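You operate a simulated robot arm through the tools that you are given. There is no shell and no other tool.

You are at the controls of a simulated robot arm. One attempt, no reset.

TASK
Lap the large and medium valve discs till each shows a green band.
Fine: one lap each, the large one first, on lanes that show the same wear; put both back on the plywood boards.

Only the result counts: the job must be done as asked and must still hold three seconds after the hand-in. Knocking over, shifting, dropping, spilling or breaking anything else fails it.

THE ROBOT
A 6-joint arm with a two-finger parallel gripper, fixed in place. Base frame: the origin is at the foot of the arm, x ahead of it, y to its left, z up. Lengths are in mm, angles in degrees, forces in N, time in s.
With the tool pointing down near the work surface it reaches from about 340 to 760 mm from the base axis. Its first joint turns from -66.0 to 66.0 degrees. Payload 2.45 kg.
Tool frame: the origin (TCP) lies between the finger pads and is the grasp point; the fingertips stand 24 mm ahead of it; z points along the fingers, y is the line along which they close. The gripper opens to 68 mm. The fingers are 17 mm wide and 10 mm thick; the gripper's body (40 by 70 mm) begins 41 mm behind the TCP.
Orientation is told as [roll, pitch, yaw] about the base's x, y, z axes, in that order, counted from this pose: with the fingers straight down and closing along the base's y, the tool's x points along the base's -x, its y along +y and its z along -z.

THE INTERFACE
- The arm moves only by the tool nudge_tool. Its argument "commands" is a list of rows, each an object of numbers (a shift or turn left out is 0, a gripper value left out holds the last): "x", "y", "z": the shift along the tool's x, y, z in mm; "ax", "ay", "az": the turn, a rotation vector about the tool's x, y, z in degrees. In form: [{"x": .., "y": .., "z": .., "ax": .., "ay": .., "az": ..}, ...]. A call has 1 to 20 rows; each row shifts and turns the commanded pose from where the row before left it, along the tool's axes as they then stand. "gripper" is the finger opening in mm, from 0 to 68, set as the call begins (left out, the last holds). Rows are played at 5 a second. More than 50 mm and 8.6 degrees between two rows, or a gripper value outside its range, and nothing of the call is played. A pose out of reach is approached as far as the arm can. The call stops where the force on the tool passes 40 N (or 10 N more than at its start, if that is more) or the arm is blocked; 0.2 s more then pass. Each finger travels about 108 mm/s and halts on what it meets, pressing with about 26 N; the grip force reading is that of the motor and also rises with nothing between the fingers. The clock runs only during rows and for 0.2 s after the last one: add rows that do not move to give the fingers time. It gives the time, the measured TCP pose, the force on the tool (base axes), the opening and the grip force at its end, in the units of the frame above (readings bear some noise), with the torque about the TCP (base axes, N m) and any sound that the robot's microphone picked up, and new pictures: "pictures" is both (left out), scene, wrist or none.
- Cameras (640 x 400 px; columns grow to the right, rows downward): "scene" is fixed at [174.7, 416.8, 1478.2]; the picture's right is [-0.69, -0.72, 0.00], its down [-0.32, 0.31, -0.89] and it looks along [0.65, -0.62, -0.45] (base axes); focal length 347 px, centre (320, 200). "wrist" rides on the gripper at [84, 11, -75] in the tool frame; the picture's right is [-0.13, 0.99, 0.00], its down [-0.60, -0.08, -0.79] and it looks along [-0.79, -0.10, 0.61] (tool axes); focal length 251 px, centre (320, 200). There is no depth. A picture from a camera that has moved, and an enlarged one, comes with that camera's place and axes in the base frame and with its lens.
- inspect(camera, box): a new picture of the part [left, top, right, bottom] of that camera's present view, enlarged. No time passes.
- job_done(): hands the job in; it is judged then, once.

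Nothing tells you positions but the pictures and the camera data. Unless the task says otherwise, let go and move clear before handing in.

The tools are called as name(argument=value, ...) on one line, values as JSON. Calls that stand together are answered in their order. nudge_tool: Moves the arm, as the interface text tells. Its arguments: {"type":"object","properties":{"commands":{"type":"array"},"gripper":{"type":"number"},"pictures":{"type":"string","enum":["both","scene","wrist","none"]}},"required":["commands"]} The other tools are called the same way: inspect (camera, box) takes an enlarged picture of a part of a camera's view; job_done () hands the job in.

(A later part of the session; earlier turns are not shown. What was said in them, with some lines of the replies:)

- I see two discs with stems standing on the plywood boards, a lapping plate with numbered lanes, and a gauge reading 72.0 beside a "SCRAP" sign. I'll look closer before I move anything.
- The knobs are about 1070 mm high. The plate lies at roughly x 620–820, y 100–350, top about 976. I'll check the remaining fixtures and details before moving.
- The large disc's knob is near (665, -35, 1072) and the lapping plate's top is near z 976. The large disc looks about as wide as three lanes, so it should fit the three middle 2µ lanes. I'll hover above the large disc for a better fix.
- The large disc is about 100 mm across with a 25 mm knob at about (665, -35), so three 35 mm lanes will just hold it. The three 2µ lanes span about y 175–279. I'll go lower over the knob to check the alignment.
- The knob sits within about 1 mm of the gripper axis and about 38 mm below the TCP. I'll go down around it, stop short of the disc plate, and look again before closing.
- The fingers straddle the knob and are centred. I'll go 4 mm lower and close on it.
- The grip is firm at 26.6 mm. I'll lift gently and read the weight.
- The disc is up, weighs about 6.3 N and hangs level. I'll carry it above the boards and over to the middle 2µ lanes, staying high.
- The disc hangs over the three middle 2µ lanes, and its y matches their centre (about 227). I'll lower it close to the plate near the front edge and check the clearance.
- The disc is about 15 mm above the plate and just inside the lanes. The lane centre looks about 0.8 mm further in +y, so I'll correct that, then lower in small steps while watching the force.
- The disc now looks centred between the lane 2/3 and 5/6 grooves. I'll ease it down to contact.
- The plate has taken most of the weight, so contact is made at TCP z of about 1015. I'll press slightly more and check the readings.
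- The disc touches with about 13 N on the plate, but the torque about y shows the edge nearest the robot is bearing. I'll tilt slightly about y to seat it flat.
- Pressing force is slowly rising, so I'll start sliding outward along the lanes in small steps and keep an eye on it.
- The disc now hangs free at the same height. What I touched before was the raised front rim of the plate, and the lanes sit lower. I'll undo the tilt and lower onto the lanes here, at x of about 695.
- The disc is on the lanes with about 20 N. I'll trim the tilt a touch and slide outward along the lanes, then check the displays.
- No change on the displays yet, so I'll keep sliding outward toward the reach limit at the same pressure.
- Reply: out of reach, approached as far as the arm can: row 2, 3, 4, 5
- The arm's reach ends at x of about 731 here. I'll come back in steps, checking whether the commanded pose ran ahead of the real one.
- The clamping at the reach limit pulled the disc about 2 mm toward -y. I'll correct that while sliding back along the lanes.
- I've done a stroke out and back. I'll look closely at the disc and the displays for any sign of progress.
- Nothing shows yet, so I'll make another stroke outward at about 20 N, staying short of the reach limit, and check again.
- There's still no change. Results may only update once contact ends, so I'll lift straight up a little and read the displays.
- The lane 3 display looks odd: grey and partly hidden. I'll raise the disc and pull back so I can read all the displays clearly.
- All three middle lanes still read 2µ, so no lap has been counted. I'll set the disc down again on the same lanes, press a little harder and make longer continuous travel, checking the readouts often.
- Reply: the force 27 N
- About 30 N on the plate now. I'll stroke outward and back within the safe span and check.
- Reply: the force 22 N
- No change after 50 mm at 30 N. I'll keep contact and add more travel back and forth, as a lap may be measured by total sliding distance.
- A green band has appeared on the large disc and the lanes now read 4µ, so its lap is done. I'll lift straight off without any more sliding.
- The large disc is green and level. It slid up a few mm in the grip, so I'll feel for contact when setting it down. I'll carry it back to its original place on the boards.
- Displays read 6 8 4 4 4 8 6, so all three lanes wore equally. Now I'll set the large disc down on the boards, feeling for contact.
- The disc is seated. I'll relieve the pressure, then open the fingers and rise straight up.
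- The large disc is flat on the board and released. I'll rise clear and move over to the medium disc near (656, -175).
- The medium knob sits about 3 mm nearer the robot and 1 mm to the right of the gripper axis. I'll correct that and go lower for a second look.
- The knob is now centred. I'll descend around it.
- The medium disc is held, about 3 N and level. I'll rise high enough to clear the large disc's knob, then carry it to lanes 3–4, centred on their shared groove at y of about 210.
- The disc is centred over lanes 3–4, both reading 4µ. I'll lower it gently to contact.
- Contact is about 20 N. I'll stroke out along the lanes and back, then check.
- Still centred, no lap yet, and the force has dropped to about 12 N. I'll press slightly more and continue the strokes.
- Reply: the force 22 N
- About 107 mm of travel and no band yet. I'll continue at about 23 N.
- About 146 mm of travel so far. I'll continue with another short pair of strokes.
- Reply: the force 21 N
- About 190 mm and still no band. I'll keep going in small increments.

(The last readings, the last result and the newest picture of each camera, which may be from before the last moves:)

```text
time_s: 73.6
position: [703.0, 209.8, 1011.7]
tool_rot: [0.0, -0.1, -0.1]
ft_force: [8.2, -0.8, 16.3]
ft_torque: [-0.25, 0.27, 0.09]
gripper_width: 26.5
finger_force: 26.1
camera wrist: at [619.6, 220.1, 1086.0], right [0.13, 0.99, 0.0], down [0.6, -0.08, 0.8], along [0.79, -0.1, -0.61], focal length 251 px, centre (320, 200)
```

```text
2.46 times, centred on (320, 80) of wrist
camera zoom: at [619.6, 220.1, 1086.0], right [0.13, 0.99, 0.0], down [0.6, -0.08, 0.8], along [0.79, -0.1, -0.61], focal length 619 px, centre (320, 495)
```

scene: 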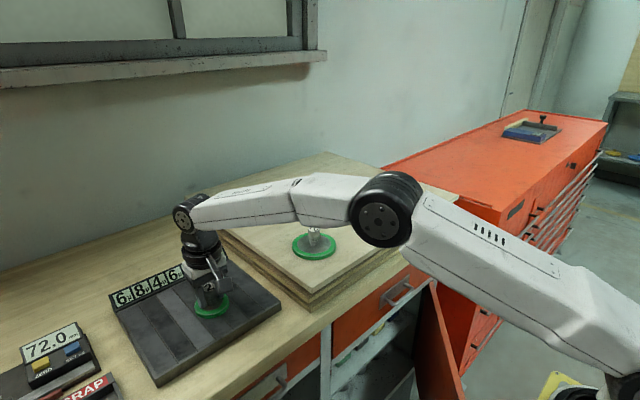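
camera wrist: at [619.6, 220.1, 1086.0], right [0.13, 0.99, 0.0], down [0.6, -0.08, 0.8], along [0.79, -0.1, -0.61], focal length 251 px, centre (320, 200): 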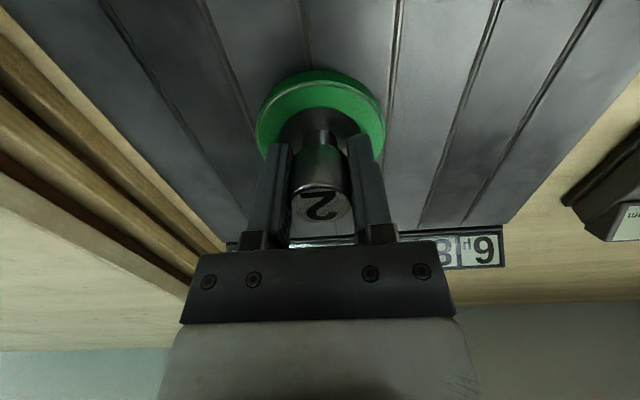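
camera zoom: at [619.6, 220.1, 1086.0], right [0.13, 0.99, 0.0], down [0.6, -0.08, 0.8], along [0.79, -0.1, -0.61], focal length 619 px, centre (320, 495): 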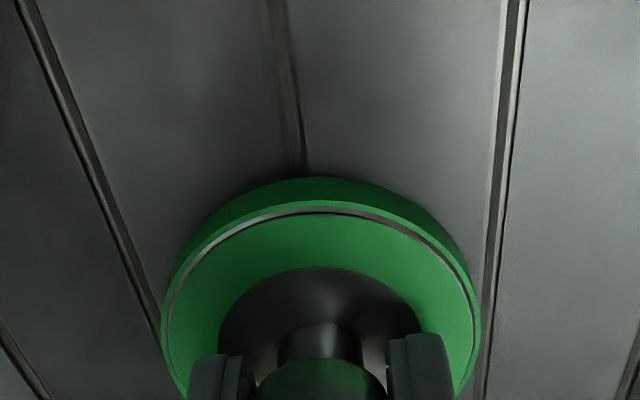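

The medium disc shows its green band and the lanes went from 4 to 6µ. I'll lift straight off and rise high.

nudge_tool(commands=[{"z": -3}, {"z": -6}, {"z": -12}, {"z": -20}, {"z": -30}, {"z": -30}, {"z": -25}, {"z": -13}, {}, {}])

inspect(camera="scene", box=[100, 180, 290, 330])

inspect(camera="wrist", box=[200, 20, 480, 240])

```text
time_s: 75.8
position: [702.2, 210.7, 1150.6]
tool_rot: [-0.1, 0.0, 0.0]
ft_force: [0.1, 0.1, -3.3]
ft_torque: [0.01, -0.01, -0.01]
gripper_width: 26.8
finger_force: 26.1
camera wrist: at [618.9, 220.7, 1224.5], right [0.13, 0.99, 0.0], down [0.6, -0.08, 0.79], along [0.79, -0.1, -0.61], focal length 251 px, centre (320, 200)
```

scene: 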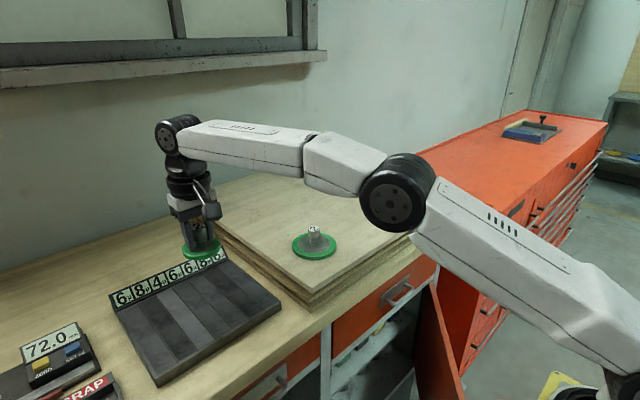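
wrist: 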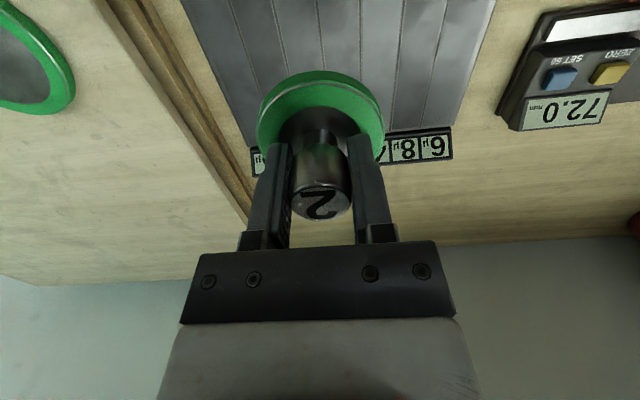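

```text
2.67 times, centred on (195, 255) of scene
camera zoom: at [174.8, 416.8, 1478.2], right [-0.69, -0.72, 0.0], down [-0.32, 0.31, -0.89], along [0.65, -0.62, -0.45], focal length 925 px, centre (653, 53)
```

zoom: 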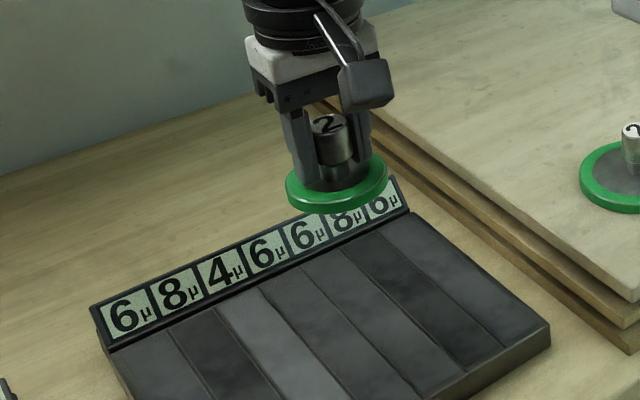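

```text
1.82 times, centred on (340, 130) of wrist
camera zoom: at [618.9, 220.7, 1224.5], right [0.13, 0.99, 0.0], down [0.6, -0.08, 0.79], along [0.79, -0.1, -0.61], focal length 457 px, centre (284, 327)
```

zoom: 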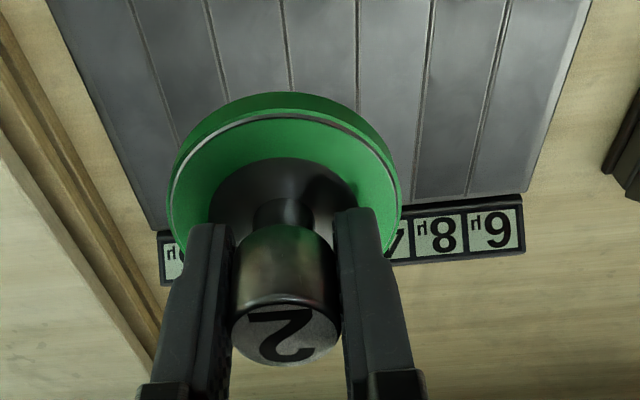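

Displays now read 6 8 4 6 6 8 6, as expected. I'll carry the medium disc back to its place on the boards, well above the large disc's knob.

nudge_tool(commands=[{"x": 3, "y": -15}, {"x": 4, "y": -25}, {"x": 4, "y": -35}, {"x": 4, "y": -35}, {"x": 4, "y": -35}, {"x": 4, "y": -35}, {"x": 4, "y": -35}, {"x": 4, "y": -35}, {"x": 4, "y": -35}, {"x": 4, "y": -35}, {"x": 4, "y": -30}, {"x": 4, "y": -20}, {"y": -10}, {"y": -5}, {}, {}])

inspect(camera="scene", box=[270, 130, 410, 260])

```text
time_s: 79.2
position: [654.9, -174.9, 1148.7]
tool_rot: [0.0, 0.0, 0.0]
ft_force: [-0.4, -0.1, -3.4]
ft_torque: [-0.02, -0.03, 0.03]
gripper_width: 26.4
finger_force: 26.1
camera wrist: at [571.3, -164.2, 1224.1], right [0.13, 0.99, 0.0], down [0.6, -0.08, 0.79], along [0.79, -0.1, -0.61], focal length 251 px, centre (320, 200)
```

scene: 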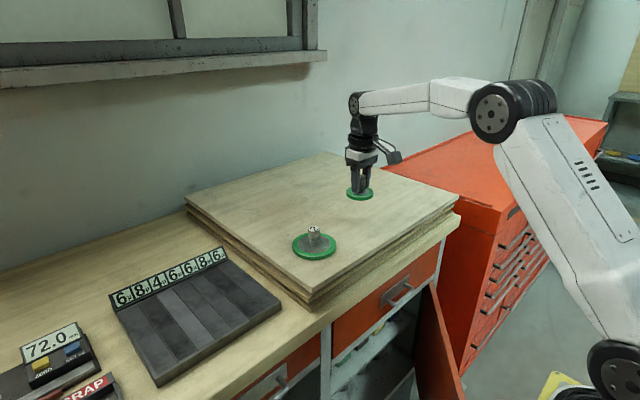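
wrist: 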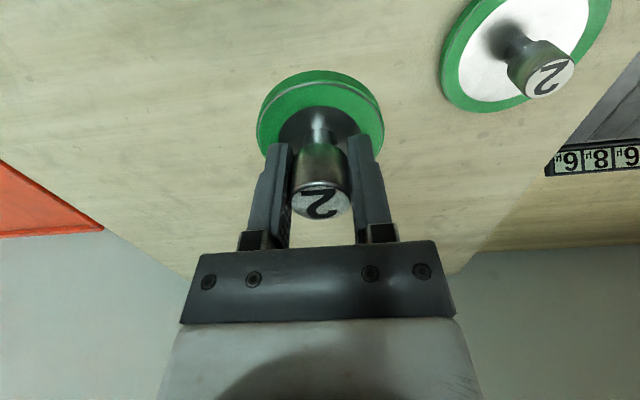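

```text
3.08 times, centred on (340, 195) of scene
camera zoom: at [174.8, 416.8, 1478.2], right [-0.69, -0.72, 0.0], down [-0.32, 0.31, -0.89], along [0.65, -0.62, -0.45], focal length 1067 px, centre (258, 215)
```

zoom: 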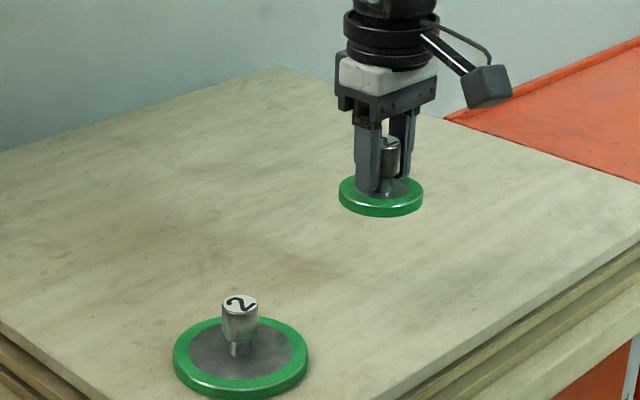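

nudge_tool(commands=[{"z": 20}, {"z": 25}, {"z": 20}, {"z": 12}, {"z": 5}, {}], pictures="none")

nudge_tool(commands=[{"z": 2}, {"z": 2}, {"z": 1}, {}], pictures="none")

```text
time_s: 80.6
position: [654.8, -175.5, 1067.5]
tool_rot: [0.0, -0.1, 0.0]
ft_force: [0.5, 0.1, -3.7]
ft_torque: [0.03, 0.01, 0.0]
gripper_width: 26.6
finger_force: 26.3
```

```text
time_s: 81.6
position: [655.0, -176.3, 1061.7]
tool_rot: [0.0, -0.1, 0.0]
ft_force: [0.4, 0.1, -3.6]
ft_torque: [-0.01, 0.01, -0.01]
gripper_width: 26.4
finger_force: 25.8
```

nudge_tool(commands=[{"z": 1}, {"z": 1}, {"z": 1}, {}], pictures="none")

inspect(camera="scene", box=[320, 170, 400, 240])

```text
time_s: 82.6
position: [654.6, -175.1, 1058.3]
tool_rot: [0.1, 0.0, 0.0]
ft_force: [-1.3, 0.9, -0.4]
ft_torque: [-0.03, -0.07, 0.0]
gripper_width: 27.0
finger_force: 26.1
```

```text
5.71 times, centred on (360, 205) of scene
camera zoom: at [174.6, 416.8, 1478.2], right [-0.69, -0.72, 0.0], down [-0.32, 0.31, -0.89], along [0.65, -0.62, -0.45], focal length 1982 px, centre (91, 171)
```

zoom: 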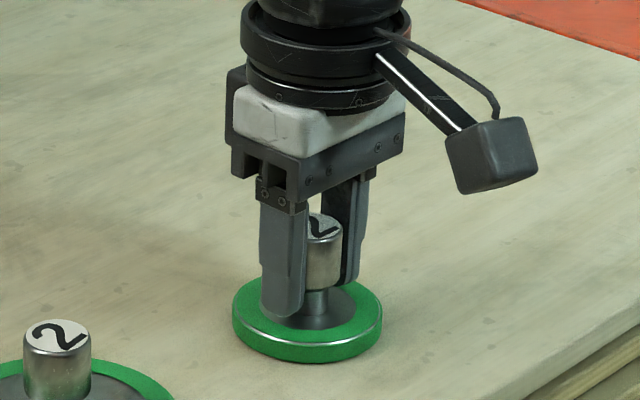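

The board is taking the weight. I'll lower half a millimetre more to seat it, then release.

nudge_tool(commands=[{"z": 0.4}, {}], pictures="none")

nudge_tool(commands=[{}, {}], gripper=50)

inspect(camera="scene", box=[320, 170, 400, 240])

inspect(camera="wrist", box=[200, 40, 480, 240])

```text
time_s: 83.2
position: [654.1, -175.1, 1060.2]
tool_rot: [-0.1, 0.0, 0.0]
ft_force: [-3.7, 0.1, 5.5]
ft_torque: [0.18, -0.08, 0.04]
gripper_width: 26.5
finger_force: 26.0
```

```text
time_s: 83.8
position: [654.6, -174.3, 1058.4]
tool_rot: [0.0, 0.0, 0.0]
ft_force: [0.3, 0.4, 0.1]
ft_torque: [0.0, 0.0, -0.01]
gripper_width: 50.1
finger_force: 0.2
camera wrist: at [572.0, -164.2, 1133.6], right [0.13, 0.99, 0.0], down [0.6, -0.08, 0.79], along [0.79, -0.1, -0.61], focal length 251 px, centre (320, 200)
```

scene: 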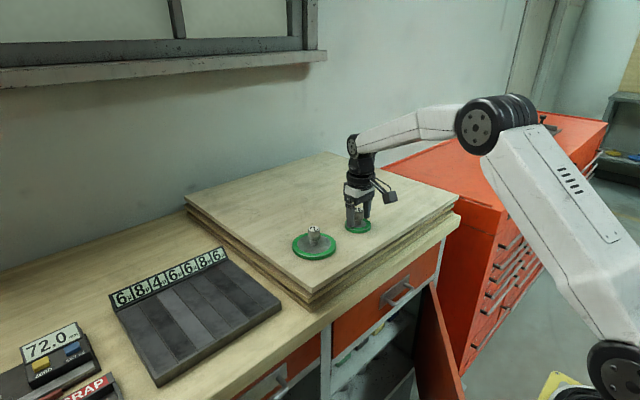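
wrist: 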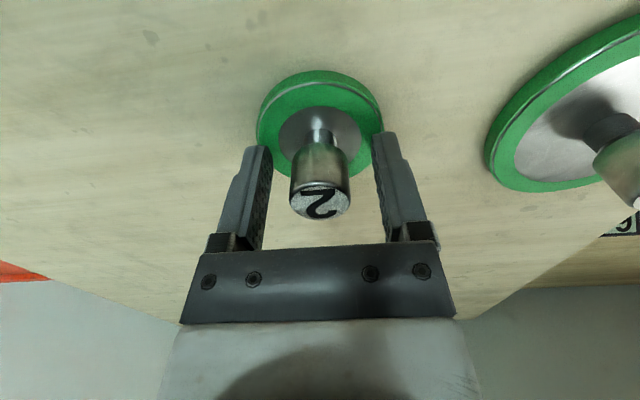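

```text
5.71 times, centred on (360, 205) of scene
camera zoom: at [174.7, 416.8, 1478.2], right [-0.69, -0.72, 0.0], down [-0.32, 0.31, -0.89], along [0.65, -0.62, -0.45], focal length 1982 px, centre (91, 171)
```

zoom: 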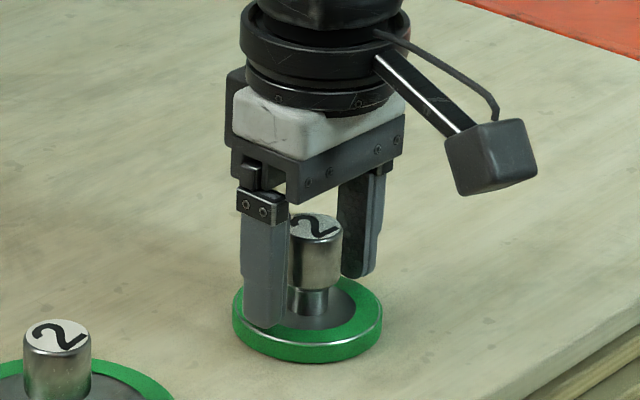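

```text
2.00 times, centred on (340, 140) of wrist
camera zoom: at [572.0, -164.2, 1133.6], right [0.13, 0.99, 0.0], down [0.6, -0.08, 0.79], along [0.79, -0.1, -0.61], focal length 503 px, centre (280, 320)
```

zoom: 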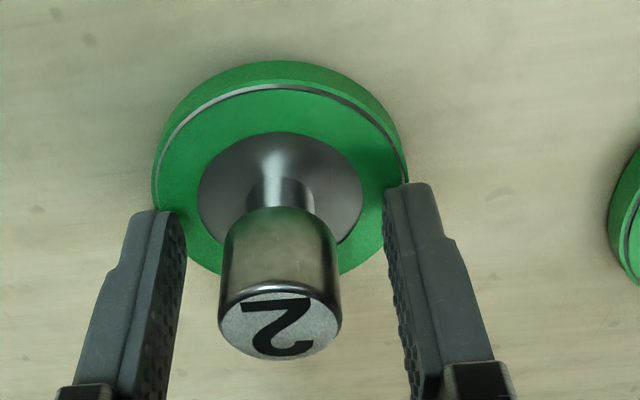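

The medium disc is released and standing flat. I'll rise straight up, clear of the knob, and back away.

nudge_tool(commands=[{"z": -5}, {"z": -12}, {"z": -20}, {"z": -30}, {"z": -35}, {"x": 30, "z": -30}, {"x": 40, "z": -20}, {"x": 40}, {}], gripper=60)

inspect(camera="scene", box=[260, 170, 420, 280])

inspect(camera="scene", box=[100, 230, 290, 390])

```text
time_s: 85.8
position: [544.2, -173.6, 1211.5]
tool_rot: [0.0, 0.0, 0.0]
ft_force: [-0.3, 0.2, -0.1]
ft_torque: [-0.03, 0.0, 0.02]
gripper_width: 60.0
finger_force: 0.1
camera wrist: at [461.1, -164.5, 1286.1], right [0.13, 0.99, 0.0], down [0.6, -0.08, 0.79], along [0.79, -0.1, -0.61], focal length 251 px, centre (320, 200)
```

scene: 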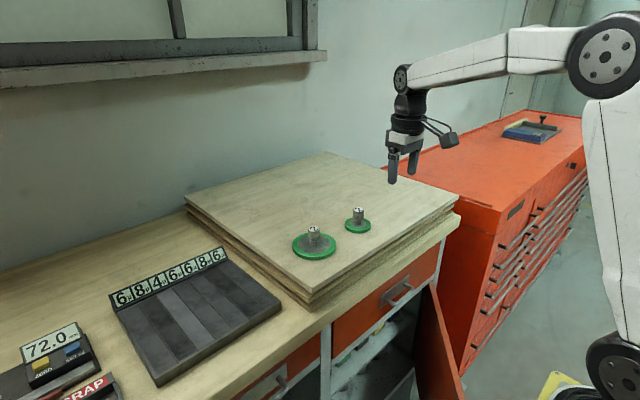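
wrist: 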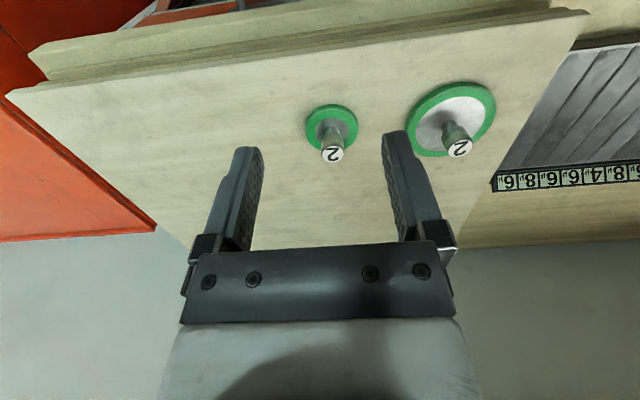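

```text
3.64 times, centred on (340, 225) of scene
camera zoom: at [174.7, 416.8, 1478.2], right [-0.69, -0.72, 0.0], down [-0.32, 0.31, -0.89], along [0.65, -0.62, -0.45], focal length 1261 px, centre (247, 109)
```

zoom: 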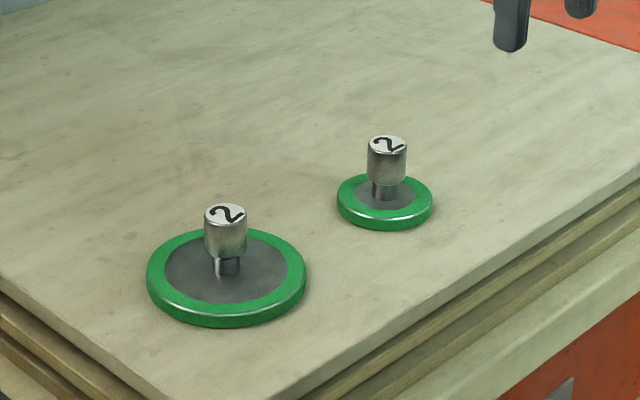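

```text
2.50 times, centred on (195, 310) of scene
camera zoom: at [174.7, 416.8, 1478.2], right [-0.69, -0.72, 0.0], down [-0.32, 0.31, -0.89], along [0.65, -0.62, -0.45], focal length 867 px, centre (632, -75)
```

zoom: 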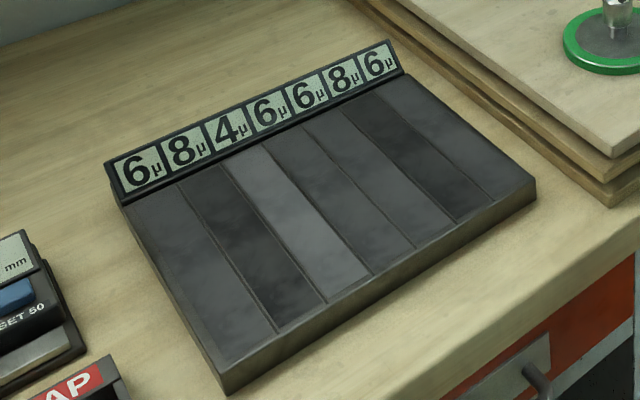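

Both discs stand flat on the plywood boards, each with a full green band. The plate hasn't moved, nothing else was disturbed, and the arm is clear. I'm handing the job in.

job_done()

```text
The job is handed in.
```

The job is handed in. Both discs show a full green band and are back on the plywood boards, and nothing else looked disturbed. I don't have the verdict, only that the hand-in went through.

- **Large disc (first):** one lap on the three middle lanes, which all read 2µ. All three went to 4µ.
- **Medium disc:** one lap on two adjacent lanes that both read 4µ. Both went to 6µ.
- **Plate now:** the displays read 6 8 4 6 6 8 6.

- **Rim contact:** I first lowered the large disc onto the plate's raised front rim by mistake. It pressed there with up to about 20 N and slid off about 16 mm before I set it on the lanes. I saw no mark from this.
- **Laps took several strokes:** there was no band after about 105 mm of sliding, so I lifted the large disc, checked the displays and set it down again on the same lanes. Each band appeared only after repeated strokes, and each lane's reading changed once per disc.
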